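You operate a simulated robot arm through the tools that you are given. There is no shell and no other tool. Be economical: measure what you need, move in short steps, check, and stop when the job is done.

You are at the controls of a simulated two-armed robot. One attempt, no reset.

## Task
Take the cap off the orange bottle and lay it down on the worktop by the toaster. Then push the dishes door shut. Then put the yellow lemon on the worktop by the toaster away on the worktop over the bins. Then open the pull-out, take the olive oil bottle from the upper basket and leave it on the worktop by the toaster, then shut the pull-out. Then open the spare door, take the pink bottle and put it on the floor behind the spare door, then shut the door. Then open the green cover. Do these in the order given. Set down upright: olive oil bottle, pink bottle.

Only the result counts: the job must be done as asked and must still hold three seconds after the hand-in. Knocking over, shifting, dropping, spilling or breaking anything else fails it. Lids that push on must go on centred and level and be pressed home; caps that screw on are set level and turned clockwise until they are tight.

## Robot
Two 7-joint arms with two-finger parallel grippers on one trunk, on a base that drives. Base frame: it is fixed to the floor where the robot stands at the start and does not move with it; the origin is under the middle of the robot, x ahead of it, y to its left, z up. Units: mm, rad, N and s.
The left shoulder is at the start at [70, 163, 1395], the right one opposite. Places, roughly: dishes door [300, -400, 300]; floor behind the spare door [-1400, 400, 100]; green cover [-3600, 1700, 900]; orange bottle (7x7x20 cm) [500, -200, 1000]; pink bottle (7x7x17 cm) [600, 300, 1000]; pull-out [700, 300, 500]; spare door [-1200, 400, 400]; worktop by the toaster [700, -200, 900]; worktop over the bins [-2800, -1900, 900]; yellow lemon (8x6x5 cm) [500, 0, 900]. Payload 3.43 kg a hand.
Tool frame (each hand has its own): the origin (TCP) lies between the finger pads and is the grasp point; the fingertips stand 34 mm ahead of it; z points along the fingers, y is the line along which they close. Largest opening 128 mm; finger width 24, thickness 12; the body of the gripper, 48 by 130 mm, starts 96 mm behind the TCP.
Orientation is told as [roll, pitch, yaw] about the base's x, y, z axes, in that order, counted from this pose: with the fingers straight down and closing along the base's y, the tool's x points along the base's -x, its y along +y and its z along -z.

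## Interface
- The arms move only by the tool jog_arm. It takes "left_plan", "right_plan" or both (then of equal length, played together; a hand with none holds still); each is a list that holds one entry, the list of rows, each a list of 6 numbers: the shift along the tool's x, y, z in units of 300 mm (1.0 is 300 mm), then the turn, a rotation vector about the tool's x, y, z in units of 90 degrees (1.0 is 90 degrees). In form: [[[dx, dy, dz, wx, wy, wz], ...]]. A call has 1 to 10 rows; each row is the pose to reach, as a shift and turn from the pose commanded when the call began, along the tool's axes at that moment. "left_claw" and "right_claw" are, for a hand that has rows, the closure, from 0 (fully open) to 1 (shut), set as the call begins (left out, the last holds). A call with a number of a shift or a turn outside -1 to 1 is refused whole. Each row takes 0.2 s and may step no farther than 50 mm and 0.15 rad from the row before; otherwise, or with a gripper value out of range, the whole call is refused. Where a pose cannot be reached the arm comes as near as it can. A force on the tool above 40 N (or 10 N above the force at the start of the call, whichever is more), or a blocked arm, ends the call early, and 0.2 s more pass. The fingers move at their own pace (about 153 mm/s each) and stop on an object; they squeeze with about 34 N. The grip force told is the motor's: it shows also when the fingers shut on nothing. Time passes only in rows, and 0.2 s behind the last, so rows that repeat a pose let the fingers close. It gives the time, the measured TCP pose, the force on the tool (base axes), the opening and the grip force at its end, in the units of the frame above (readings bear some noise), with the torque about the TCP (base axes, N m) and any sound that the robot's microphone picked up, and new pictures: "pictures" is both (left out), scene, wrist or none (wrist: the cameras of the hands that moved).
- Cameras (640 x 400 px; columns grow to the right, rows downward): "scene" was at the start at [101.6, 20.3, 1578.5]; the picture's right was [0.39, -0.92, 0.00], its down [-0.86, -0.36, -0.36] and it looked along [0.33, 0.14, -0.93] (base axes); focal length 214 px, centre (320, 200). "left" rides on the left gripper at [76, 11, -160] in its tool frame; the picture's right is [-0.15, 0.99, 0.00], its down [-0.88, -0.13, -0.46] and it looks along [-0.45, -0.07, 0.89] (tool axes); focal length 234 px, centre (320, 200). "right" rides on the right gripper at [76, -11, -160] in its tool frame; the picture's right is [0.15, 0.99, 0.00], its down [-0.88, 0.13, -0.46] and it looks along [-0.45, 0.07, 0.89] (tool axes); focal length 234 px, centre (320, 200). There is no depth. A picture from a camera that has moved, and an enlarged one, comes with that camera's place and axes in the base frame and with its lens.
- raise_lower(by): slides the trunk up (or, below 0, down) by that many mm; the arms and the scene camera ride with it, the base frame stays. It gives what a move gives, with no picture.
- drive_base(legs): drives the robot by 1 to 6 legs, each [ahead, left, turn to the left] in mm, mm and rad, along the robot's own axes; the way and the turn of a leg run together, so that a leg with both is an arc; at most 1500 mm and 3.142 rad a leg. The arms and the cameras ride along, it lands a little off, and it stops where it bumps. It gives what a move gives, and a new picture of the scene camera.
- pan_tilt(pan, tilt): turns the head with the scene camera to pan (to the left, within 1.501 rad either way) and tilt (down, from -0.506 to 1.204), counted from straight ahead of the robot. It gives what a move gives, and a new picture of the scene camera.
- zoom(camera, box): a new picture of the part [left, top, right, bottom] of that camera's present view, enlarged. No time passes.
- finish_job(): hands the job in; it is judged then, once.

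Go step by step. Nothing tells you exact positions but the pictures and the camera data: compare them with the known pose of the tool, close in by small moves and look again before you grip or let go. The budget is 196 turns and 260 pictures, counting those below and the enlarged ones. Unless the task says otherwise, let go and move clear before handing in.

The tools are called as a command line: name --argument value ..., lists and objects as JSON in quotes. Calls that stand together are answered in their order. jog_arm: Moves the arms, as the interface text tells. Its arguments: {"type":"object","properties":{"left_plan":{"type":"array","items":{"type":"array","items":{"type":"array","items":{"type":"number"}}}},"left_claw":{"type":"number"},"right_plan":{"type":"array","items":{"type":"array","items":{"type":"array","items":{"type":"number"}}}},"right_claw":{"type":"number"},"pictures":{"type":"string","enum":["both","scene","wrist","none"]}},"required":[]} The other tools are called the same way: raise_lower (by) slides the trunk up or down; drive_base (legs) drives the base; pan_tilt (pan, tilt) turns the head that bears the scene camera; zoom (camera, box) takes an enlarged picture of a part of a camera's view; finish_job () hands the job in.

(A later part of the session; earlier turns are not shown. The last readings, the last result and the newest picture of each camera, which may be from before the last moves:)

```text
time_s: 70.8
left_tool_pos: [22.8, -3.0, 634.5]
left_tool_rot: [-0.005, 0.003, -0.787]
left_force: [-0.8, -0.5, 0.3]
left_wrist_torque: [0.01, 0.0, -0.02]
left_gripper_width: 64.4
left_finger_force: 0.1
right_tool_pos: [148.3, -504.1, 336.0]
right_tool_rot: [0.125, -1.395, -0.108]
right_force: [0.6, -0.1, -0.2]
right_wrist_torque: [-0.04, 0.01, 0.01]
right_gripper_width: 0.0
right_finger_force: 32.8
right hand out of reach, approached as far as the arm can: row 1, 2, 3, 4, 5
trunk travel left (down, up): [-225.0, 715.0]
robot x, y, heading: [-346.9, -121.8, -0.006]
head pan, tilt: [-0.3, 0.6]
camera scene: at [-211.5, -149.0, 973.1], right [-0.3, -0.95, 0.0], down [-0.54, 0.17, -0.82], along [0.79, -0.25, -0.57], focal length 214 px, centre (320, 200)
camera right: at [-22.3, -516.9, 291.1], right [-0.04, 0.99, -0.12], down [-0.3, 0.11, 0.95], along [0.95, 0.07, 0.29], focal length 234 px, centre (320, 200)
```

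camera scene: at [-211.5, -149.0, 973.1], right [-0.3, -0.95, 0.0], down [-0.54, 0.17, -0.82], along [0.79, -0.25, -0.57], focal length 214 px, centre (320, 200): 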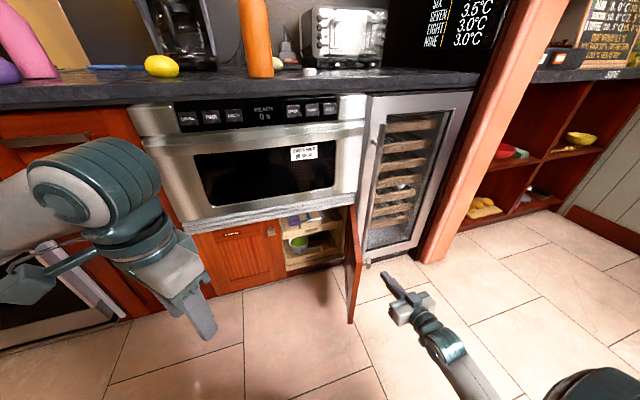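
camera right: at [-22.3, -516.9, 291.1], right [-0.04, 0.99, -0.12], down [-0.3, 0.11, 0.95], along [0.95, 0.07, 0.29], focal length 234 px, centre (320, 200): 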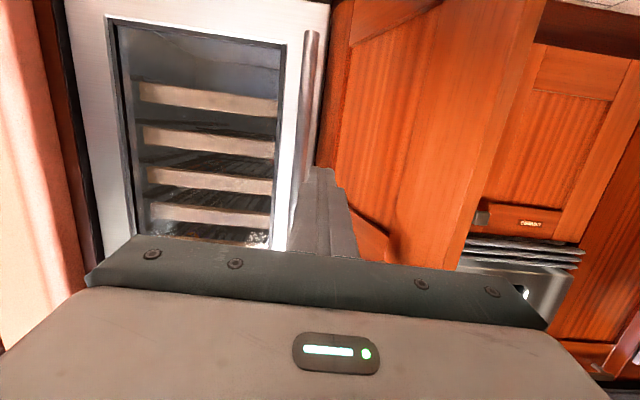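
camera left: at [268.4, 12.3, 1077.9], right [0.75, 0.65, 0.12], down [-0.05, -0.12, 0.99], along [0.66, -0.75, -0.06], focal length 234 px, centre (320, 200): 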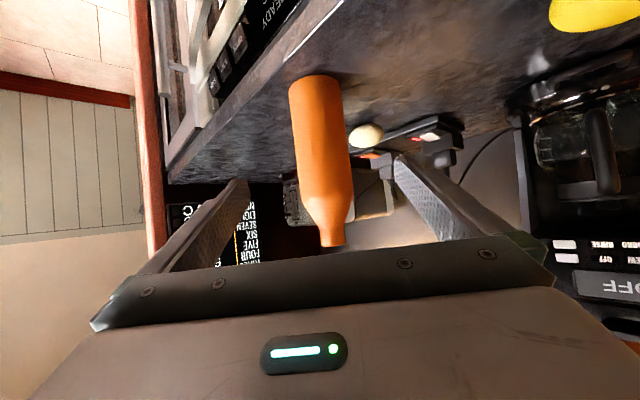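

The fingertips are outside the door with clearance. I sweep the hand left and ahead to push the door round.

jog_arm --right_plan '[[[0, 0.12, 0, 0, 0, 0], [0, 0.24, 0.02, 0, 0, 0], [0, 0.36, 0.05, 0, 0, 0], [0, 0.48, 0.08, 0, 0, 0], [0, 0.58, 0.11, 0, 0, 0], [0, 0.68, 0.14, 0, 0, 0]]]' --pictures "both"

```text
time_s: 72.2
left_tool_pos: [23.4, -3.9, 634.9]
left_tool_rot: [-0.005, 0.003, -0.787]
left_force: [-0.7, -0.8, -0.2]
left_wrist_torque: [0.02, -0.02, 0.02]
left_gripper_width: 63.9
left_finger_force: 0.0
right_tool_pos: [200.6, -445.5, 350.6]
right_tool_rot: [0.405, -1.367, -0.313]
right_force: [-1.5, 1.1, -0.7]
right_wrist_torque: [-0.02, -0.02, -0.01]
right_gripper_width: 0.0
right_finger_force: 33.1
right hand out of reach, approached as far as the arm can: row 1, 2, 3, 4, 5, 6
trunk travel left (down, up): [-225.0, 715.0]
robot x, y, heading: [-345.3, -121.1, -0.008]
head pan, tilt: [-0.3, 0.6]
camera scene: at [-211.5, -149.1, 973.1], right [-0.3, -0.95, 0.0], down [-0.54, 0.17, -0.82], along [0.79, -0.25, -0.57], focal length 214 px, centre (320, 200)
camera right: at [29.8, -465.6, 305.9], right [-0.11, 0.99, -0.06], down [-0.29, 0.03, 0.96], along [0.95, 0.13, 0.28], focal length 234 px, centre (320, 200)
```

scene: 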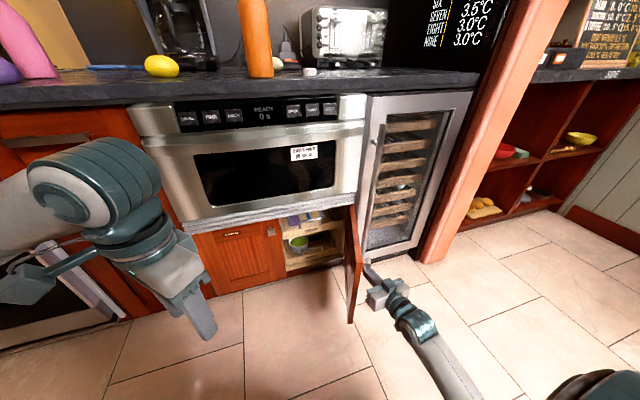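
right: 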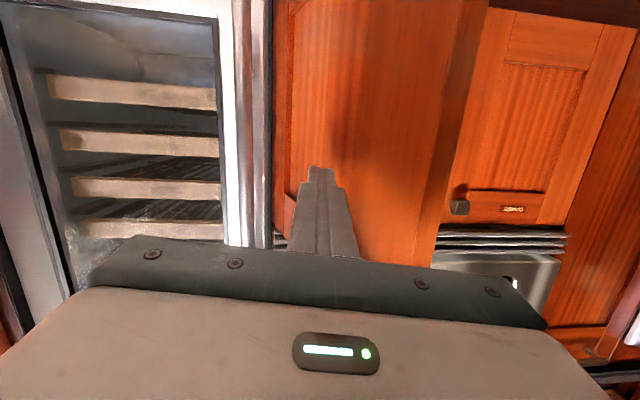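

The wrist is near its limit, so I push with the base instead: left first, then diagonally ahead.

drive_base --legs '[[0, 110, 0], [60, 50, 0]]'

```text
time_s: 74.1
left_tool_pos: [83.4, 155.5, 635.0]
left_tool_rot: [-0.005, 0.003, -0.785]
left_force: [-0.5, -0.1, 0.1]
left_wrist_torque: [-0.01, 0.01, 0.02]
left_gripper_width: 64.0
left_finger_force: 0.0
right_tool_pos: [259.8, -284.3, 350.9]
right_tool_rot: [0.405, -1.366, -0.311]
right_force: [0.9, -0.2, 0.0]
right_wrist_torque: [-0.02, 0.01, 0.01]
right_gripper_width: 0.0
right_finger_force: 32.9
trunk travel left (down, up): [-225.0, 715.0]
robot x, y, heading: [-286.4, 36.4, -0.011]
head pan, tilt: [-0.3, 0.6]
camera scene: at [-150.9, 10.1, 973.1], right [-0.3, -0.95, 0.0], down [-0.54, 0.17, -0.82], along [0.79, -0.25, -0.57], focal length 214 px, centre (320, 200)
```

scene: 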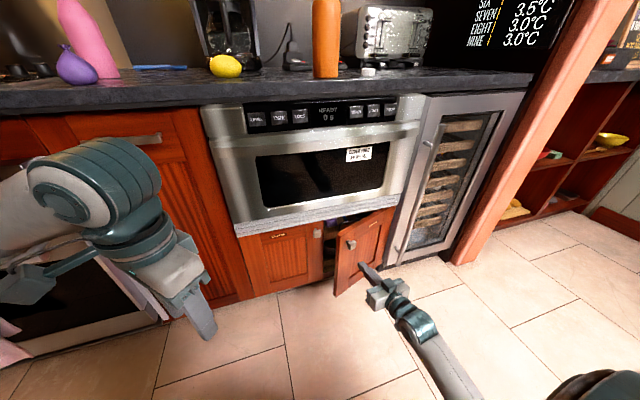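

The door follows nicely. I drive ahead to push it flush.

drive_base --legs '[[85, 0, 0]]'

zoom --camera "scene" --box '[200, 180, 480, 340]'

```text
time_s: 75.2
left_tool_pos: [168.5, 155.3, 634.5]
left_tool_rot: [-0.005, 0.003, -0.789]
left_force: [-0.1, -0.1, -0.5]
left_wrist_torque: [-0.01, 0.01, 0.01]
left_gripper_width: 64.1
left_finger_force: 0.1
right_tool_pos: [343.9, -285.4, 350.7]
right_tool_rot: [0.407, -1.366, -0.313]
right_force: [-0.2, -0.5, -0.1]
right_wrist_torque: [0.01, 0.01, 0.0]
right_gripper_width: 0.0
right_finger_force: 33.5
trunk travel left (down, up): [-225.0, 715.0]
robot x, y, heading: [-195.0, 39.1, -0.005]
head pan, tilt: [-0.3, 0.6]
camera scene: at [-66.0, 9.4, 973.1], right [-0.3, -0.95, 0.0], down [-0.54, 0.17, -0.82], along [0.79, -0.25, -0.57], focal length 214 px, centre (320, 200)
```

scene: 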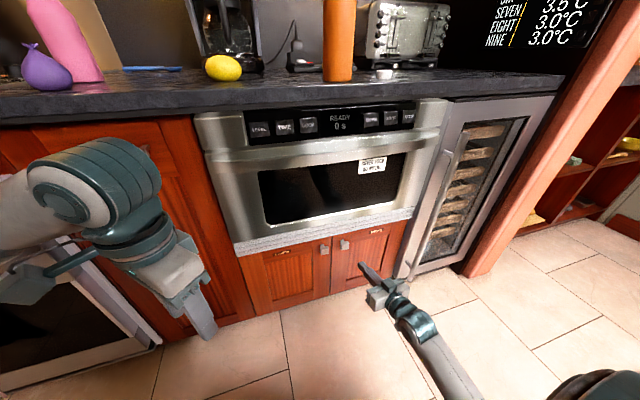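

```text
2.29 times, centred on (340, 260) of scene
camera zoom: at [-66.0, 9.4, 973.1], right [-0.3, -0.95, 0.0], down [-0.54, 0.17, -0.82], along [0.79, -0.25, -0.57], focal length 490 px, centre (274, 63)
```

zoom: 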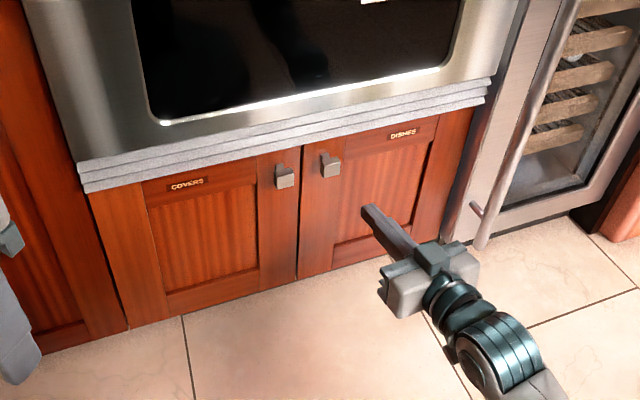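

It looks nearly flush. I nudge ahead a bit more and read the force.

drive_base --legs '[[15, 0, 0]]'

zoom --camera "right" --box '[0, 0, 640, 400]'

```text
time_s: 75.9
left_tool_pos: [182.7, 155.7, 633.7]
left_tool_rot: [-0.005, 0.003, -0.787]
left_force: [-0.1, 0.0, 0.1]
left_wrist_torque: [0.03, 0.02, -0.01]
left_gripper_width: 64.0
left_finger_force: 0.0
right_tool_pos: [359.4, -286.1, 352.1]
right_tool_rot: [0.408, -1.368, -0.312]
right_force: [-0.9, -0.3, 0.0]
right_wrist_torque: [-0.01, 0.0, 0.03]
right_gripper_width: 0.0
right_finger_force: 33.2
trunk travel left (down, up): [-225.0, 715.0]
robot x, y, heading: [-184.0, 40.9, -0.009]
head pan, tilt: [-0.3, 0.6]
camera scene: at [-51.1, 9.3, 973.1], right [-0.3, -0.95, 0.0], down [-0.54, 0.17, -0.82], along [0.79, -0.25, -0.57], focal length 214 px, centre (320, 200)
```

scene: 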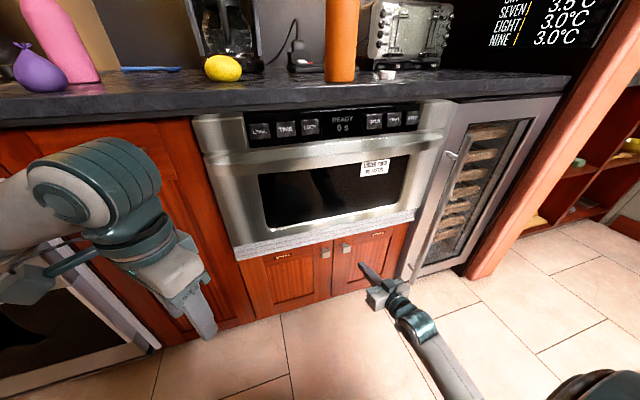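

```text
1.00 times, centred on (320, 200) of right
camera zoom: at [190.3, -307.2, 306.0], right [-0.11, 0.99, -0.06], down [-0.29, 0.03, 0.96], along [0.95, 0.13, 0.28], focal length 234 px, centre (320, 200)
```

zoom: 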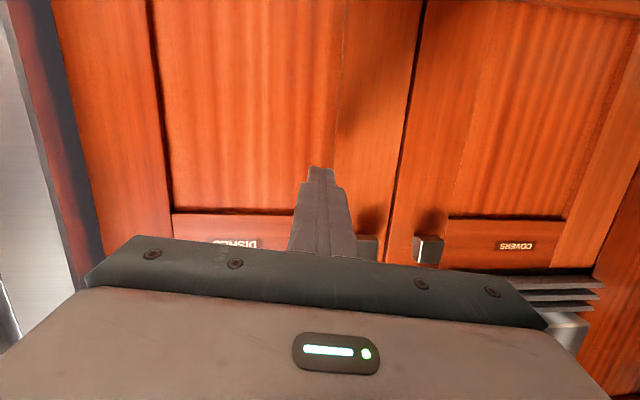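

No reaction force yet. I push on in small arm steps until it is felt.

jog_arm --right_plan '[[[0, 0, 0.03, 0, 0, 0], [0, 0, 0.05, 0, 0, 0], [0, 0, 0.07, 0, 0, 0], [0, 0, 0.09, 0, 0, 0], [0, 0, 0.11, 0, 0, 0]]]' --pictures "both"

```text
time_s: 77.1
left_tool_pos: [183.4, 155.7, 634.9]
left_tool_rot: [-0.007, 0.003, -0.788]
left_force: [-0.2, 0.1, 0.3]
left_wrist_torque: [0.0, 0.02, 0.01]
left_gripper_width: 64.1
left_finger_force: 0.0
right_tool_pos: [392.1, -281.8, 343.9]
right_tool_rot: [0.42, -1.365, -0.321]
right_force: [-0.1, 0.2, -0.5]
right_wrist_torque: [0.0, 0.04, 0.0]
right_gripper_width: 0.1
right_finger_force: 32.9
trunk travel left (down, up): [-225.0, 715.0]
robot x, y, heading: [-187.3, 37.6, -0.01]
head pan, tilt: [-0.3, 0.6]
camera scene: at [-51.2, 9.2, 973.1], right [-0.3, -0.95, 0.0], down [-0.54, 0.17, -0.82], along [0.79, -0.25, -0.57], focal length 214 px, centre (320, 200)
camera right: at [223.0, -305.0, 299.8], right [-0.12, 0.99, -0.06], down [-0.29, 0.03, 0.96], along [0.95, 0.13, 0.28], focal length 234 px, centre (320, 200)
```

scene: 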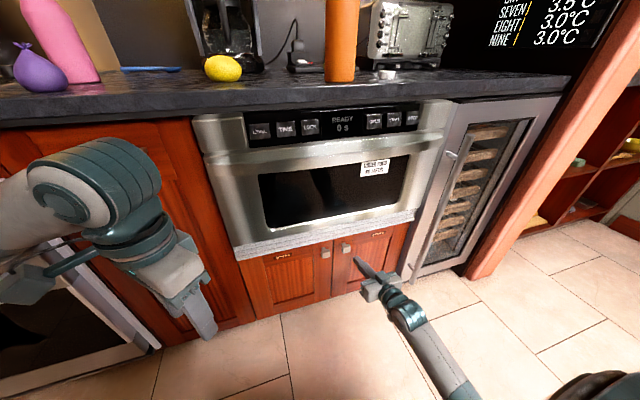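
right: 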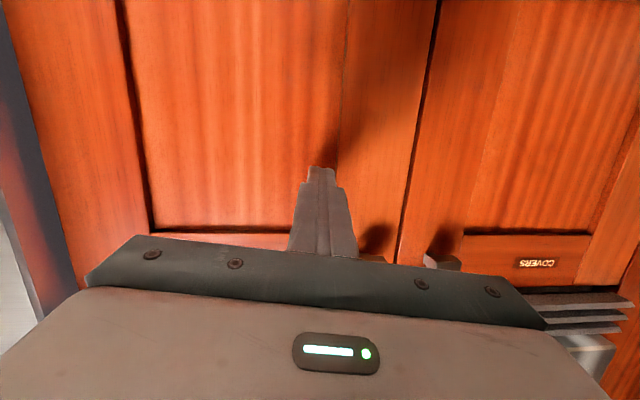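

jog_arm --right_plan '[[[0, 0, 0.02, 0, 0, 0], [0, 0, 0.04, 0, 0, 0], [0, 0, 0.06, 0, 0, 0], [0, 0, 0.08, 0, 0, 0], [0, 0, 0.1, 0, 0, 0], [0, 0, 0.12, 0, 0, 0], [0, 0, 0.14, 0, 0, 0]]]' --pictures "both"

```text
time_s: 77.7
left_tool_pos: [182.8, 154.9, 635.6]
left_tool_rot: [-0.005, 0.002, -0.79]
left_force: [0.3, 0.4, 0.6]
left_wrist_torque: [0.0, -0.02, 0.02]
left_gripper_width: 64.4
left_finger_force: 0.1
right_tool_pos: [397.6, -282.6, 343.5]
right_tool_rot: [0.422, -1.365, -0.325]
right_force: [-12.1, 0.9, 6.7]
right_wrist_torque: [-0.07, -0.29, -0.03]
right_gripper_width: 0.0
right_finger_force: 33.4
trunk travel left (down, up): [-225.0, 715.0]
robot x, y, heading: [-185.3, 36.0, -0.012]
head pan, tilt: [-0.3, 0.6]
stopped in row 2 (right hand): the force on the tool passed its limit (the readings are from after the stop); the commanded pose is now the measured one
camera scene: at [-52.8, 9.3, 973.3], right [-0.3, -0.95, 0.0], down [-0.54, 0.17, -0.83], along [0.79, -0.25, -0.56], focal length 214 px, centre (320, 200)
camera right: at [227.4, -304.8, 298.7], right [-0.12, 0.99, -0.06], down [-0.29, 0.02, 0.96], along [0.95, 0.13, 0.28], focal length 234 px, centre (320, 200)
```

scene: 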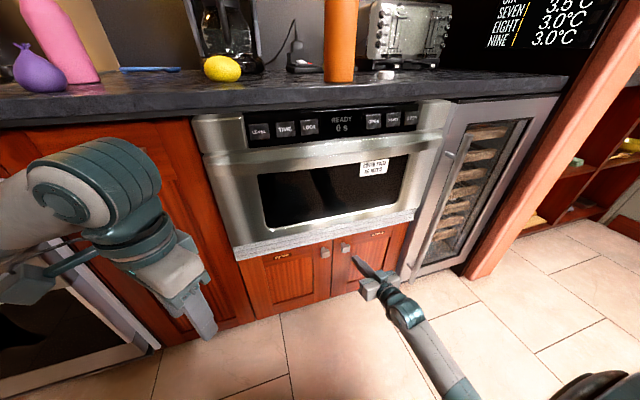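
right: 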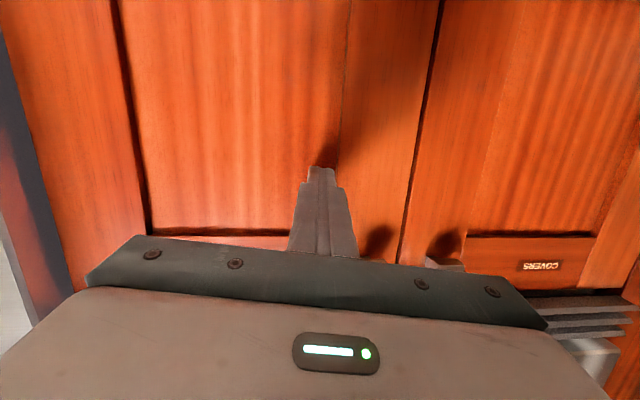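

A hard stop was felt: the dishes door is shut. I back off, raise the trunk and bring the hands back to a downward pose for the lemon.

drive_base --legs '[[-350, 0, 0]]'

raise_lower --by 400

raise_lower --by 250

pan_tilt --pan -0.2 --tilt 0.7

```text
time_s: 79.9
left_tool_pos: [-164.1, 157.3, 633.8]
left_tool_rot: [-0.005, 0.004, -0.788]
left_force: [-0.3, -0.1, -0.8]
left_wrist_torque: [0.02, 0.0, 0.0]
left_gripper_width: 64.0
left_finger_force: 0.1
right_tool_pos: [52.3, -279.5, 341.9]
right_tool_rot: [0.419, -1.363, -0.321]
right_force: [0.0, -0.7, -0.5]
right_wrist_torque: [-0.02, 0.01, -0.03]
right_gripper_width: 0.1
right_finger_force: 33.3
trunk travel left (down, up): [-225.0, 715.0]
robot x, y, heading: [-536.9, 39.5, -0.007]
head pan, tilt: [-0.3, 0.6]
camera scene: at [-398.7, 11.8, 973.1], right [-0.3, -0.95, 0.0], down [-0.54, 0.17, -0.83], along [0.79, -0.25, -0.56], focal length 214 px, centre (320, 200)
```

scene: 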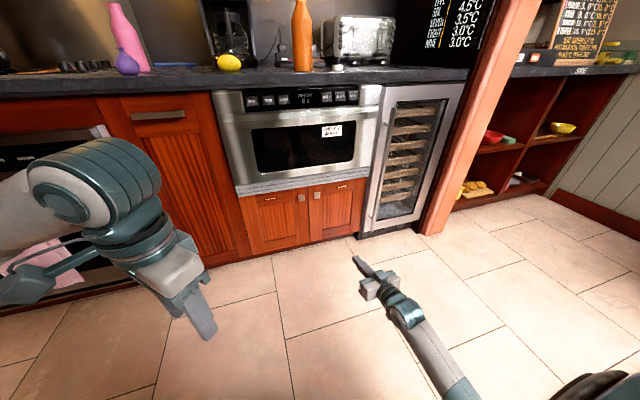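

```text
time_s: 83.8
left_tool_pos: [-163.4, 157.8, 1034.7]
left_tool_rot: [-0.006, 0.003, -0.787]
left_force: [0.5, 0.4, -0.2]
left_wrist_torque: [0.02, -0.03, 0.02]
left_gripper_width: 64.0
left_finger_force: 0.1
right_tool_pos: [51.7, -279.1, 741.0]
right_tool_rot: [0.418, -1.362, -0.318]
right_force: [0.7, -0.4, 0.2]
right_wrist_torque: [0.02, -0.02, -0.04]
right_gripper_width: 0.2
right_finger_force: 32.5
trunk travel left (down, up): [-625.0, 315.0]
robot x, y, heading: [-530.9, 40.3, -0.01]
head pan, tilt: [-0.3, 0.6]
```

```text
time_s: 86.3
left_tool_pos: [-164.4, 157.4, 1284.0]
left_tool_rot: [-0.005, 0.004, -0.786]
left_force: [0.4, 0.6, 0.7]
left_wrist_torque: [0.0, 0.02, 0.0]
left_gripper_width: 63.8
left_finger_force: 0.2
right_tool_pos: [50.0, -278.1, 991.0]
right_tool_rot: [0.42, -1.364, -0.319]
right_force: [-0.3, -0.5, -0.7]
right_wrist_torque: [-0.01, 0.0, 0.0]
right_gripper_width: 0.2
right_finger_force: 33.4
trunk travel left (down, up): [-875.0, 65.0]
robot x, y, heading: [-527.3, 37.7, -0.009]
head pan, tilt: [-0.3, 0.6]
```

```text
time_s: 87.0
left_tool_pos: [-163.9, 156.6, 1286.5]
left_tool_rot: [-0.007, 0.003, -0.787]
left_force: [0.2, -0.2, 0.4]
left_wrist_torque: [-0.01, 0.0, 0.02]
left_gripper_width: 63.7
left_finger_force: 0.0
right_tool_pos: [51.6, -279.3, 990.6]
right_tool_rot: [0.419, -1.363, -0.317]
right_force: [-0.2, 0.0, -0.7]
right_wrist_torque: [-0.01, -0.01, 0.02]
right_gripper_width: 0.0
right_finger_force: 32.8
trunk travel left (down, up): [-875.0, 65.0]
robot x, y, heading: [-528.7, 42.4, -0.006]
head pan, tilt: [-0.201, 0.7]
camera scene: at [-399.6, 21.0, 1614.5], right [-0.21, -0.98, 0.0], down [-0.63, 0.13, -0.77], along [0.75, -0.16, -0.64], focal length 214 px, centre (320, 200)
```

scene: 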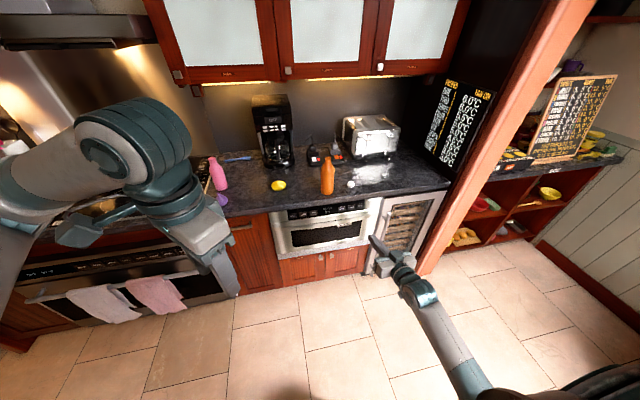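

I straighten both hands: right back to pointing down, left yaw to zero.

jog_arm --right_plan '[[[-0.074, 0.004, -0.055, 0.0086, 0.0875, 0.0013], [-0.148, 0.008, -0.111, 0.0172, 0.175, 0.0026], [-0.222, 0.012, -0.166, 0.0258, 0.2625, 0.0039], [-0.296, 0.016, -0.222, 0.0344, 0.35, 0.0052], [-0.37, 0.02, -0.277, 0.043, 0.4375, 0.0065], [-0.445, 0.024, -0.332, 0.0516, 0.525, 0.0078], [-0.519, 0.028, -0.388, 0.0602, 0.6125, 0.0091], [-0.593, 0.032, -0.443, 0.0688, 0.7, 0.0104], [-0.667, 0.036, -0.499, 0.0774, 0.7875, 0.0117], [-0.741, 0.04, -0.554, 0.086, 0.875, 0.013]]]' --left_plan '[[[0, 0, 0, 0, 0, -0.05], [0, 0, 0, 0, 0, -0.1], [0, 0, 0, 0, 0, -0.15], [0, 0, 0, 0, 0, -0.2], [0, 0, 0, 0, 0, -0.25], [0, 0, 0, 0, 0, -0.3], [0, 0, 0, 0, 0, -0.35], [0, 0, 0, 0, 0, -0.4], [0, 0, 0, 0, 0, -0.45], [0, 0, 0, 0, 0, -0.5]]]' --right_claw 0.3 --left_claw 0.2 --pictures "none"

drive_base --legs '[[450, 0, 0.006]]'

zoom --camera "left" --box '[0, 0, 640, 400]'

```text
time_s: 89.2
left_tool_pos: [-164.6, 157.4, 1283.8]
left_tool_rot: [-0.001, 0.005, 0.0]
left_force: [-0.1, 0.3, -0.5]
left_wrist_torque: [-0.05, 0.02, 0.01]
left_gripper_width: 102.6
left_finger_force: 0.1
right_tool_pos: [-69.3, -299.3, 1242.2]
right_tool_rot: [-0.003, -0.001, -0.002]
right_force: [-0.5, -0.5, -0.3]
right_wrist_torque: [0.03, -0.02, 0.0]
right_gripper_width: 89.8
right_finger_force: 0.0
trunk travel left (down, up): [-875.0, 65.0]
robot x, y, heading: [-528.3, 37.4, -0.006]
head pan, tilt: [-0.201, 0.7]
```

```text
time_s: 91.9
left_tool_pos: [284.0, 157.0, 1284.9]
left_tool_rot: [-0.003, 0.005, 0.003]
left_force: [-0.4, -0.9, -0.6]
left_wrist_torque: [-0.01, 0.03, -0.01]
left_gripper_width: 102.3
left_finger_force: 0.0
right_tool_pos: [383.6, -298.4, 1242.4]
right_tool_rot: [-0.001, -0.001, 0.002]
right_force: [0.5, 0.1, 0.6]
right_wrist_torque: [0.03, -0.02, 0.0]
right_gripper_width: 89.4
right_finger_force: 0.1
trunk travel left (down, up): [-875.0, 65.0]
robot x, y, heading: [-82.8, 35.2, -0.006]
head pan, tilt: [-0.201, 0.7]
camera scene: at [48.9, 20.0, 1614.7], right [-0.2, -0.98, 0.0], down [-0.63, 0.13, -0.77], along [0.75, -0.15, -0.64], focal length 214 px, centre (320, 200)
```

scene: 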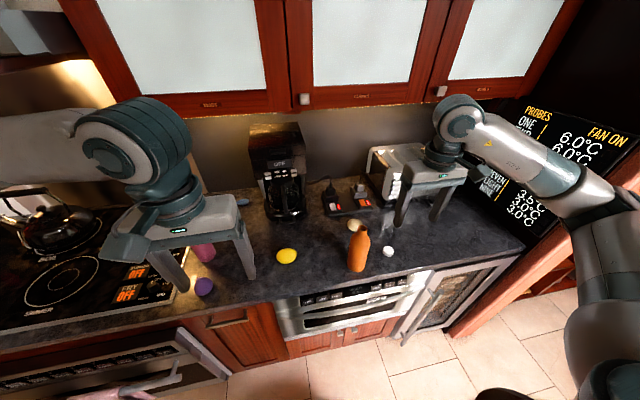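

```text
1.00 times, centred on (320, 200) of left
camera zoom: at [209.1, 169.9, 1443.9], right [0.14, 0.99, 0.0], down [0.88, -0.13, 0.45], along [0.45, -0.07, -0.89], focal length 234 px, centre (320, 200)
```

zoom: 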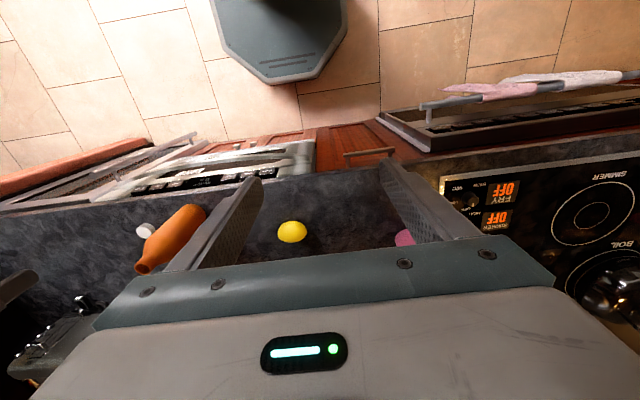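

The lemon is at about (542, 46). I move the left hand above it.

jog_arm --left_plan '[[[-0.122, -0.052, 0.05, 0, 0, 0], [-0.245, -0.105, 0.1, 0, 0, 0], [-0.367, -0.157, 0.18, 0, 0, 0], [-0.49, -0.21, 0.26, 0, 0, 0], [-0.612, -0.262, 0.36, 0, 0, 0], [-0.735, -0.315, 0.46, 0, 0, 0], [-0.82, -0.35, 0.54, 0, 0, 0], [-0.857, -0.367, 0.617, 0, 0, 0]]]' --pictures "wrist"

zoom --camera "left" --box '[220, 80, 420, 205]'

```text
refused: row 6 steps farther than a row can; nothing moved
```

```text
3.20 times, centred on (320, 142) of left
camera zoom: at [209.1, 169.9, 1443.9], right [0.14, 0.99, 0.0], down [0.88, -0.13, 0.45], along [0.45, -0.07, -0.89], focal length 749 px, centre (320, 384)
```

zoom: 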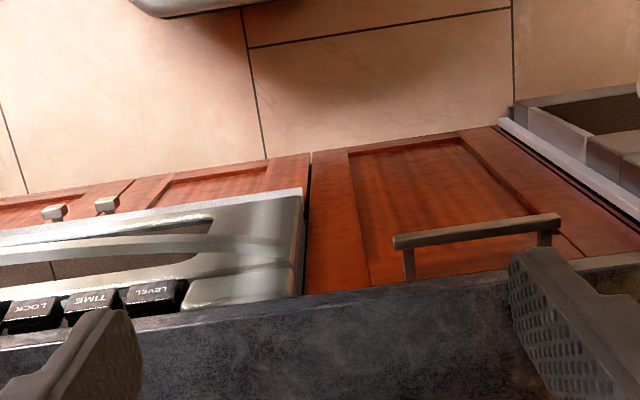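

jog_arm --left_plan '[[[-0.12, -0.051, 0.04, 0, 0, 0], [-0.24, -0.102, 0.1, 0, 0, 0], [-0.36, -0.153, 0.17, 0, 0, 0], [-0.48, -0.205, 0.25, 0, 0, 0], [-0.59, -0.255, 0.34, 0, 0, 0], [-0.69, -0.305, 0.43, 0, 0, 0], [-0.78, -0.34, 0.53, 0, 0, 0], [-0.857, -0.367, 0.617, 0, 0, 0]]]' --pictures "wrist"

zoom --camera "left" --box '[220, 80, 420, 205]'

```text
time_s: 93.7
left_tool_pos: [541.9, 48.0, 1096.8]
left_tool_rot: [0.003, 0.005, 0.004]
left_force: [-0.2, 0.4, 0.2]
left_wrist_torque: [-0.04, 0.0, -0.01]
left_gripper_width: 102.4
left_finger_force: 0.0
right_tool_pos: [386.0, -299.3, 1240.5]
right_tool_rot: [0.001, -0.001, 0.003]
right_force: [0.8, 0.7, 0.3]
right_wrist_torque: [0.01, 0.04, 0.04]
right_gripper_width: 89.4
right_finger_force: 0.1
trunk travel left (down, up): [-875.0, 65.0]
robot x, y, heading: [-81.2, 40.0, -0.005]
head pan, tilt: [-0.201, 0.7]
camera left: at [468.3, 60.8, 1256.0], right [0.14, 0.99, 0.0], down [0.88, -0.13, 0.45], along [0.45, -0.07, -0.89], focal length 234 px, centre (320, 200)
```

left: 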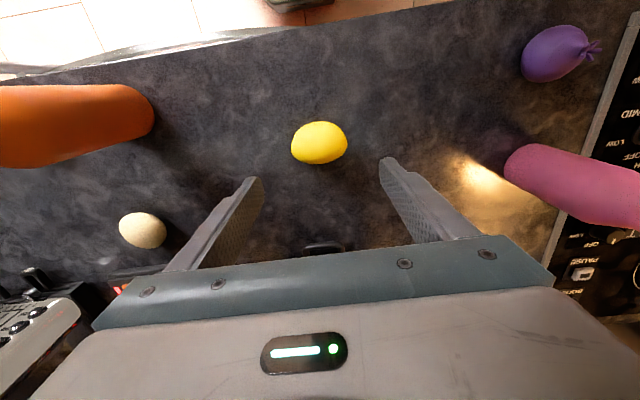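

```text
3.20 times, centred on (320, 142) of left
camera zoom: at [468.3, 60.8, 1256.0], right [0.14, 0.99, 0.0], down [0.88, -0.13, 0.45], along [0.45, -0.07, -0.89], focal length 749 px, centre (320, 384)
```

zoom: 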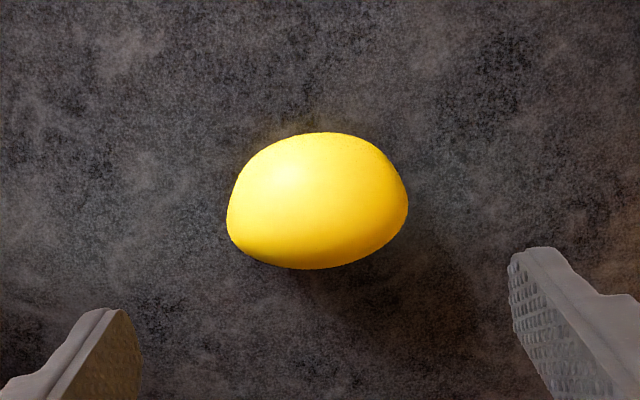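

The lemon is centred under the hand, its long axis along y. I turn the hand 1.5 rad to grip it across its short side.

jog_arm --left_plan '[[[0, 0, 0.02, 0, 0, 0.095], [0, 0, 0.04, 0, 0, 0.19], [0, 0, 0.06, 0, 0, 0.285], [0, 0, 0.08, 0, 0, 0.38], [0, 0, 0.1, 0, 0, 0.475], [0, 0, 0.12, 0, 0, 0.57], [0, 0, 0.14, 0, 0, 0.665], [0, 0, 0.16, 0, 0, 0.76], [0, 0, 0.18, 0, 0, 0.855], [0, 0, 0.2, 0, 0, 0.95]]]' --pictures "wrist"

zoom --camera "left" --box '[220, 100, 420, 225]'

```text
time_s: 95.9
left_tool_pos: [541.0, 49.1, 1038.7]
left_tool_rot: [-0.005, -0.001, -1.491]
left_force: [0.8, 0.6, -0.3]
left_wrist_torque: [-0.02, 0.02, 0.02]
left_gripper_width: 102.7
left_finger_force: 0.0
right_tool_pos: [384.4, -298.0, 1241.1]
right_tool_rot: [0.0, -0.001, 0.003]
right_force: [0.2, 0.4, 0.3]
right_wrist_torque: [-0.03, 0.03, 0.03]
right_gripper_width: 89.8
right_finger_force: 0.1
trunk travel left (down, up): [-875.0, 65.0]
robot x, y, heading: [-81.7, 36.9, 0.003]
head pan, tilt: [-0.201, 0.7]
camera left: at [548.1, 126.0, 1196.3], right [1.0, -0.07, -0.01], down [-0.06, -0.89, 0.46], along [-0.04, -0.46, -0.89], focal length 234 px, centre (320, 200)
```

left: 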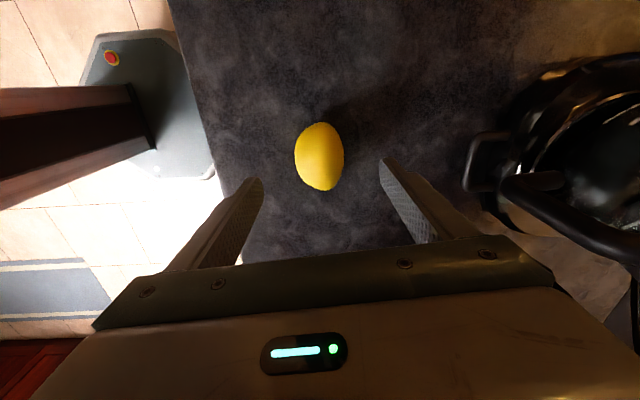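

```text
3.20 times, centred on (320, 162) of left
camera zoom: at [548.1, 126.0, 1196.3], right [1.0, -0.07, -0.01], down [-0.06, -0.89, 0.46], along [-0.04, -0.46, -0.89], focal length 749 px, centre (320, 320)
```

zoom: 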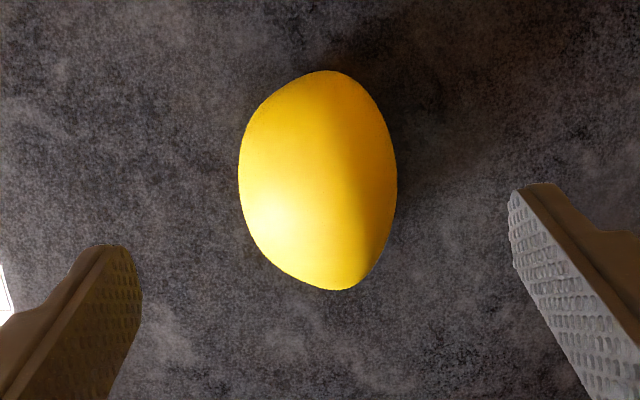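

Well centred. I lower to z=960 and close.

jog_arm --left_plan '[[[0, 0, 0.1, 0, 0, 0], [0, 0, 0.2, 0, 0, 0], [0, 0, 0.262, 0, 0, 0]]]' --pictures "none"

jog_arm --left_plan '[[[0, 0, 0, 0, 0, 0], [0, 0, 0, 0, 0, 0], [0, 0, 0, 0, 0, 0], [0, 0, 0, 0, 0, 0]]]' --left_claw 1 --pictures "wrist"

```text
time_s: 96.7
left_tool_pos: [540.7, 48.5, 958.5]
left_tool_rot: [-0.004, -0.001, -1.487]
left_force: [0.4, -0.4, -0.2]
left_wrist_torque: [0.0, 0.0, 0.03]
left_gripper_width: 102.3
left_finger_force: 0.1
right_tool_pos: [384.8, -299.6, 1241.5]
right_tool_rot: [0.0, 0.0, 0.004]
right_force: [-0.5, -0.1, 0.1]
right_wrist_torque: [0.03, 0.03, -0.04]
right_gripper_width: 89.6
right_finger_force: 0.0
trunk travel left (down, up): [-875.0, 65.0]
robot x, y, heading: [-83.0, 39.0, -0.006]
head pan, tilt: [-0.201, 0.7]
```

```text
time_s: 97.7
left_tool_pos: [541.9, 47.8, 960.1]
left_tool_rot: [-0.005, 0.0, -1.487]
left_force: [-0.2, -0.6, -0.2]
left_wrist_torque: [0.03, 0.01, 0.02]
left_gripper_width: 54.4
left_finger_force: 34.2
right_tool_pos: [383.7, -297.5, 1241.4]
right_tool_rot: [0.0, 0.0, 0.004]
right_force: [-0.1, -0.4, -0.2]
right_wrist_torque: [-0.01, 0.01, 0.0]
right_gripper_width: 89.6
right_finger_force: 0.0
trunk travel left (down, up): [-875.0, 65.0]
robot x, y, heading: [-81.6, 40.0, -0.006]
head pan, tilt: [-0.201, 0.7]
camera left: at [547.3, 126.3, 1117.2], right [1.0, -0.06, -0.01], down [-0.05, -0.89, 0.46], along [-0.03, -0.46, -0.89], focal length 234 px, centre (320, 200)
```

left: 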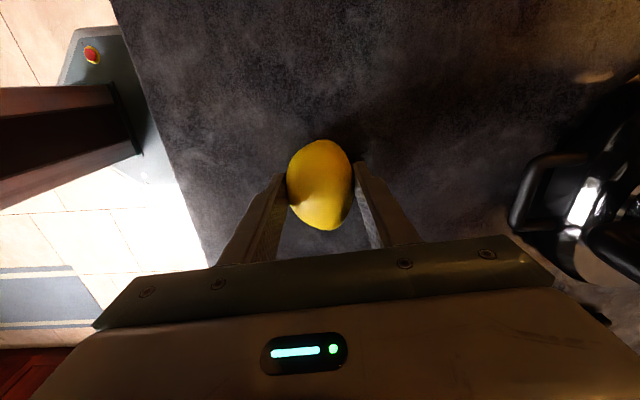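

Lemon gripped (54 mm). I lift it and retract towards the robot.

jog_arm --left_plan '[[[0, 0, -0.12, 0, 0, 0], [0, 0, -0.26, 0, 0, 0], [0, 0, -0.4, 0, 0, 0], [0, 0, -0.55, 0, 0, 0], [0, 0, -0.7, 0, 0, 0], [0, 0, -0.85, 0, 0, 0], [0, 0, -0.95, 0, 0, 0]]]' --pictures "wrist"

drive_base --legs '[[-400, 0, 0]]'

pan_tilt --pan -1.5 --tilt 0.35

```text
time_s: 99.3
left_tool_pos: [542.4, 47.8, 1245.0]
left_tool_rot: [-0.004, 0.0, -1.489]
left_force: [0.3, -0.9, -1.2]
left_wrist_torque: [0.02, 0.01, -0.01]
left_gripper_width: 54.7
left_finger_force: 34.2
right_tool_pos: [384.0, -299.2, 1241.5]
right_tool_rot: [0.001, 0.0, 0.004]
right_force: [0.1, -0.7, -0.1]
right_wrist_torque: [0.01, -0.05, -0.01]
right_gripper_width: 89.7
right_finger_force: 0.0
trunk travel left (down, up): [-875.0, 65.0]
robot x, y, heading: [-84.1, 42.4, -0.002]
head pan, tilt: [-0.201, 0.7]
camera left: at [548.7, 125.9, 1403.9], right [1.0, -0.06, -0.01], down [-0.05, -0.89, 0.46], along [-0.03, -0.46, -0.89], focal length 234 px, centre (320, 200)
```

left: 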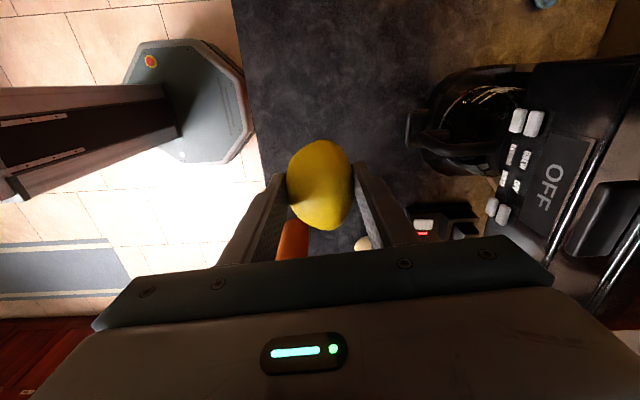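

```text
time_s: 101.8
left_tool_pos: [147.8, 49.3, 1244.2]
left_tool_rot: [-0.008, 0.0, -1.488]
left_force: [0.0, -0.3, -0.8]
left_wrist_torque: [-0.02, 0.0, 0.01]
left_gripper_width: 54.7
left_finger_force: 34.1
right_tool_pos: [-11.2, -297.9, 1240.2]
right_tool_rot: [0.0, 0.003, 0.003]
right_force: [-0.2, 0.1, 0.2]
right_wrist_torque: [0.0, 0.01, -0.01]
right_gripper_width: 89.5
right_finger_force: 0.0
trunk travel left (down, up): [-875.0, 65.0]
robot x, y, heading: [-481.2, 38.9, 0.001]
head pan, tilt: [-0.201, 0.7]
camera scene: at [-344.1, 20.2, 1614.3], right [-0.2, -0.98, 0.0], down [-0.63, 0.13, -0.76], along [0.75, -0.15, -0.65], focal length 214 px, centre (320, 200)
```

scene: 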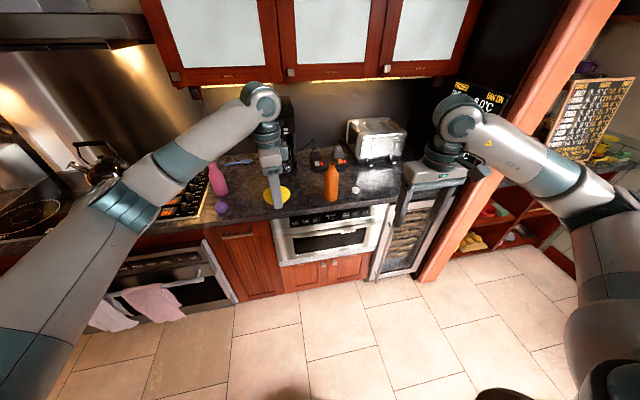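

```text
time_s: 103.3
left_tool_pos: [147.7, 49.0, 1244.1]
left_tool_rot: [-0.006, -0.001, -1.486]
left_force: [-0.4, -0.1, -1.0]
left_wrist_torque: [-0.01, -0.02, -0.01]
left_gripper_width: 54.6
left_finger_force: 34.0
right_tool_pos: [-12.4, -298.7, 1241.8]
right_tool_rot: [0.0, 0.003, 0.005]
right_force: [0.4, 1.1, 0.7]
right_wrist_torque: [-0.01, 0.0, -0.01]
right_gripper_width: 89.8
right_finger_force: 0.1
trunk travel left (down, up): [-875.0, 65.0]
robot x, y, heading: [-477.7, 43.3, 0.003]
head pan, tilt: [-1.499, 0.351]
camera scene: at [-422.6, -55.7, 1645.9], right [-1.0, -0.07, 0.0], down [-0.03, 0.34, -0.94], along [0.07, -0.94, -0.34], focal length 214 px, centre (320, 200)
```

scene: 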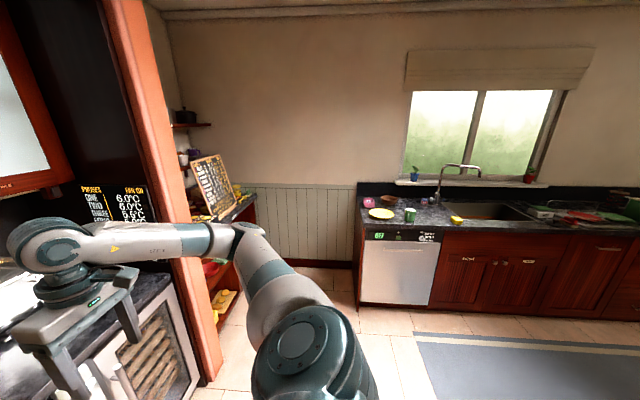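

Lemon is held. I turn the robot right to face the sink run and look along it toward the bins.

drive_base --legs '[[0, 0, -1.571]]'

pan_tilt --pan -0.8 --tilt 0.4

pan_tilt --pan -1.5 --tilt 0.4

```text
time_s: 107.5
left_tool_pos: [-477.8, -586.8, 1244.4]
left_tool_rot: [-0.006, 0.0, -3.072]
left_force: [0.1, 0.2, -1.6]
left_wrist_torque: [-0.01, -0.01, 0.03]
left_gripper_width: 54.4
left_finger_force: 33.6
right_tool_pos: [-821.9, -423.9, 1241.5]
right_tool_rot: [0.0, 0.0, -1.579]
right_force: [0.1, -0.7, -0.5]
right_wrist_torque: [0.03, -0.02, 0.02]
right_gripper_width: 89.6
right_finger_force: 0.0
trunk travel left (down, up): [-875.0, 65.0]
robot x, y, heading: [-483.0, 36.5, -1.587]
head pan, tilt: [-1.499, 0.351]
camera scene: at [-573.1, -18.7, 1645.9], right [-0.06, 1.0, 0.0], down [0.34, 0.02, -0.94], along [-0.94, -0.05, -0.34], focal length 214 px, centre (320, 200)
```

scene: 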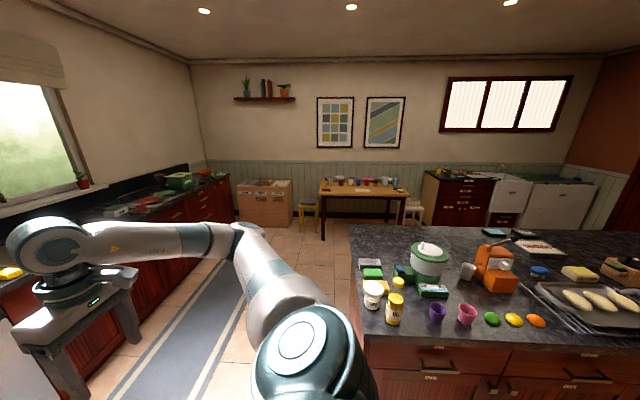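

```text
time_s: 108.6
left_tool_pos: [-476.6, -587.3, 1244.4]
left_tool_rot: [-0.005, 0.001, -3.071]
left_force: [0.3, -0.3, -1.5]
left_wrist_torque: [-0.02, 0.0, 0.01]
left_gripper_width: 54.3
left_finger_force: 33.5
right_tool_pos: [-821.5, -423.8, 1241.3]
right_tool_rot: [0.0, -0.001, -1.577]
right_force: [0.2, 0.4, -0.6]
right_wrist_torque: [-0.02, 0.0, -0.01]
right_gripper_width: 89.5
right_finger_force: 0.0
trunk travel left (down, up): [-875.0, 65.0]
robot x, y, heading: [-478.4, 39.2, -1.587]
head pan, tilt: [-0.799, 0.4]
camera scene: at [-547.7, -76.9, 1641.3], right [-0.69, 0.73, 0.0], down [0.28, 0.27, -0.92], along [-0.67, -0.63, -0.39], focal length 214 px, centre (320, 200)
```

scene: 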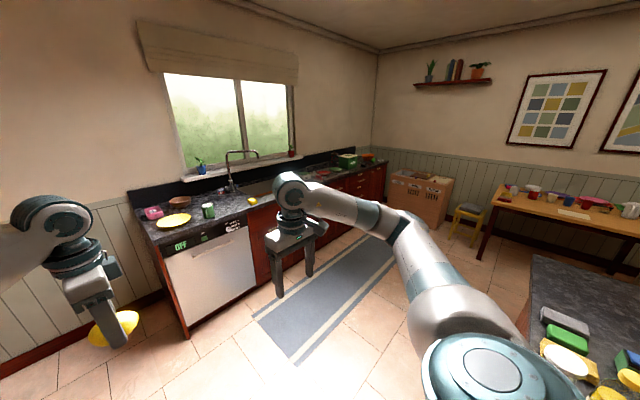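

```text
time_s: 109.7
left_tool_pos: [-477.6, -587.0, 1244.4]
left_tool_rot: [-0.005, 0.001, -3.07]
left_force: [-0.2, -0.5, -1.1]
left_wrist_torque: [-0.02, -0.03, 0.0]
left_gripper_width: 54.4
left_finger_force: 33.7
right_tool_pos: [-821.9, -423.9, 1241.9]
right_tool_rot: [0.0, 0.0, -1.578]
right_force: [-0.4, 0.3, 0.5]
right_wrist_torque: [0.0, 0.0, -0.01]
right_gripper_width: 89.7
right_finger_force: 0.1
trunk travel left (down, up): [-875.0, 65.0]
robot x, y, heading: [-476.9, 37.4, -1.584]
head pan, tilt: [-1.499, 0.4]
camera scene: at [-572.9, -18.7, 1641.3], right [-0.06, 1.0, 0.0], down [0.39, 0.02, -0.92], along [-0.92, -0.05, -0.39], focal length 214 px, centre (320, 200)
```

scene: 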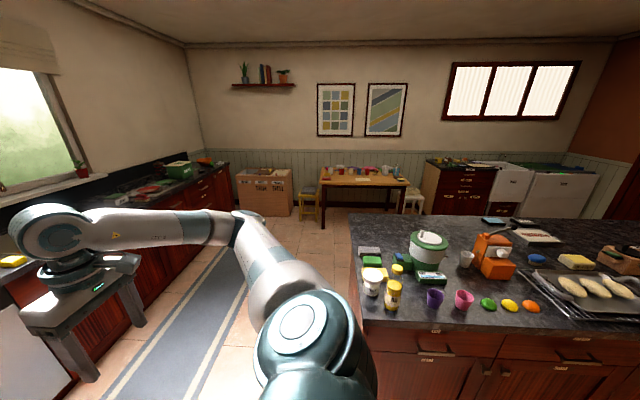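

I zoom on the far end of the sink run to identify the bins, and on the far right for the green cover.

pan_tilt --pan -0.9 --tilt 0.3

zoom --camera "scene" --box '[180, 140, 400, 280]'

```text
time_s: 110.7
left_tool_pos: [-477.8, -587.6, 1244.7]
left_tool_rot: [-0.005, 0.001, -3.07]
left_force: [0.1, 0.0, -1.7]
left_wrist_torque: [0.01, 0.0, -0.05]
left_gripper_width: 54.6
left_finger_force: 33.3
right_tool_pos: [-822.1, -423.3, 1241.9]
right_tool_rot: [0.001, 0.0, -1.58]
right_force: [0.0, -1.0, -0.7]
right_wrist_torque: [0.0, 0.0, -0.02]
right_gripper_width: 89.5
right_finger_force: 0.2
trunk travel left (down, up): [-875.0, 65.0]
robot x, y, heading: [-477.5, 36.0, -1.585]
head pan, tilt: [-0.901, 0.3]
camera scene: at [-554.5, -70.1, 1650.6], right [-0.61, 0.79, 0.0], down [0.23, 0.18, -0.96], along [-0.76, -0.58, -0.3], focal length 214 px, centre (320, 200)
```

scene: 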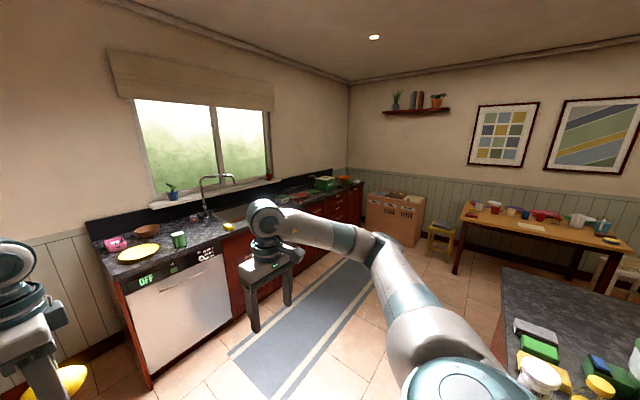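

```text
2.86 times, centred on (290, 210) of scene
camera zoom: at [-554.5, -70.1, 1650.6], right [-0.61, 0.79, 0.0], down [0.23, 0.18, -0.96], along [-0.76, -0.58, -0.3], focal length 613 px, centre (406, 171)
```

zoom: 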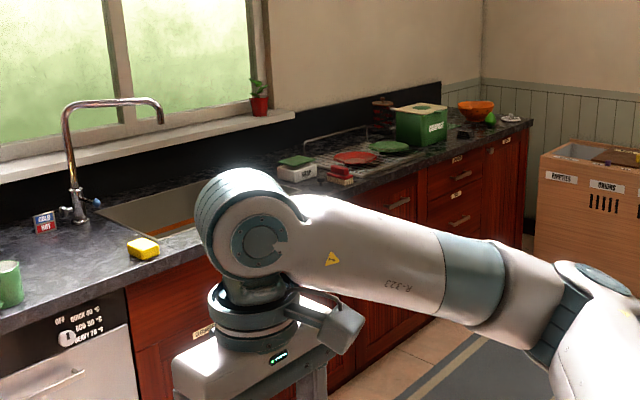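

The lane between the island (y>100) and the sink counter (y<-1440) is clear. I drive to the middle of it and along to the far end.

drive_base --legs '[[600, 0, 0.014], [0, -1400, 0], [0, -600, 0]]'

pan_tilt --pan -0.3 --tilt 0.6

```text
time_s: 123.6
left_tool_pos: [-2459.6, -1191.1, 1244.0]
left_tool_rot: [-0.006, -0.001, -3.046]
left_force: [-0.7, 0.5, -1.1]
left_wrist_torque: [0.0, 0.01, 0.02]
left_gripper_width: 54.4
left_finger_force: 33.8
right_tool_pos: [-2807.8, -1035.7, 1241.8]
right_tool_rot: [0.0, 0.0, -1.556]
right_force: [-0.2, 0.7, 0.2]
right_wrist_torque: [0.05, 0.0, 0.01]
right_gripper_width: 89.6
right_finger_force: 0.0
trunk travel left (down, up): [-875.0, 65.0]
robot x, y, heading: [-2478.8, -565.1, -1.566]
head pan, tilt: [-0.901, 0.3]
camera scene: at [-2548.5, -675.3, 1650.7], right [-0.63, 0.78, 0.0], down [0.23, 0.19, -0.96], along [-0.74, -0.6, -0.3], focal length 214 px, centre (320, 200)
```

scene: 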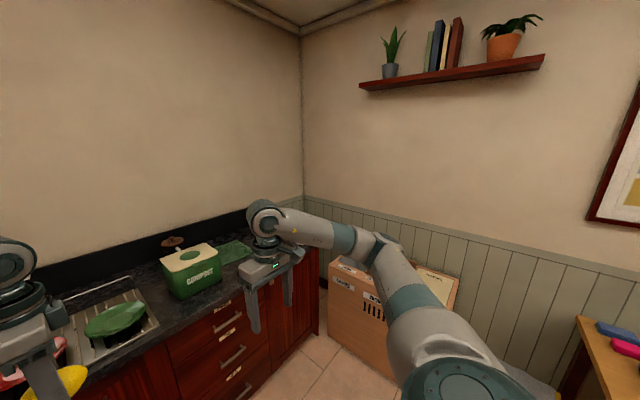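

```text
time_s: 124.6
left_tool_pos: [-2459.0, -1190.1, 1246.1]
left_tool_rot: [-0.005, -0.001, -3.049]
left_force: [-0.5, -1.0, -0.8]
left_wrist_torque: [0.01, -0.03, 0.01]
left_gripper_width: 54.8
left_finger_force: 34.5
right_tool_pos: [-2808.2, -1036.0, 1242.6]
right_tool_rot: [0.0, 0.0, -1.557]
right_force: [-0.1, -0.1, 0.6]
right_wrist_torque: [0.02, -0.04, 0.02]
right_gripper_width: 89.8
right_finger_force: 0.1
trunk travel left (down, up): [-875.0, 65.0]
robot x, y, heading: [-2478.8, -566.3, -1.56]
head pan, tilt: [-0.3, 0.6]
camera scene: at [-2502.3, -701.2, 1623.1], right [-0.96, 0.29, 0.0], down [0.16, 0.54, -0.83], along [-0.24, -0.79, -0.56], focal length 214 px, centre (320, 200)
```

scene: 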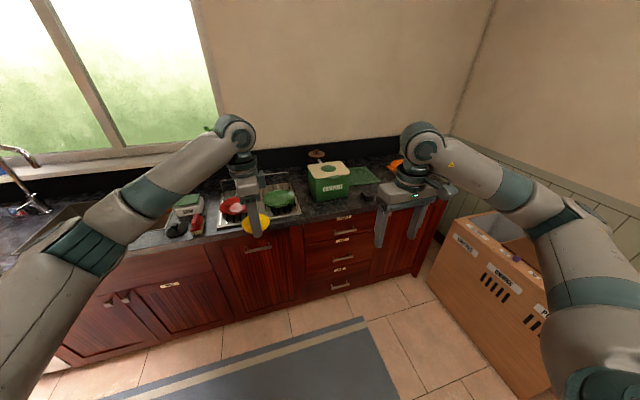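

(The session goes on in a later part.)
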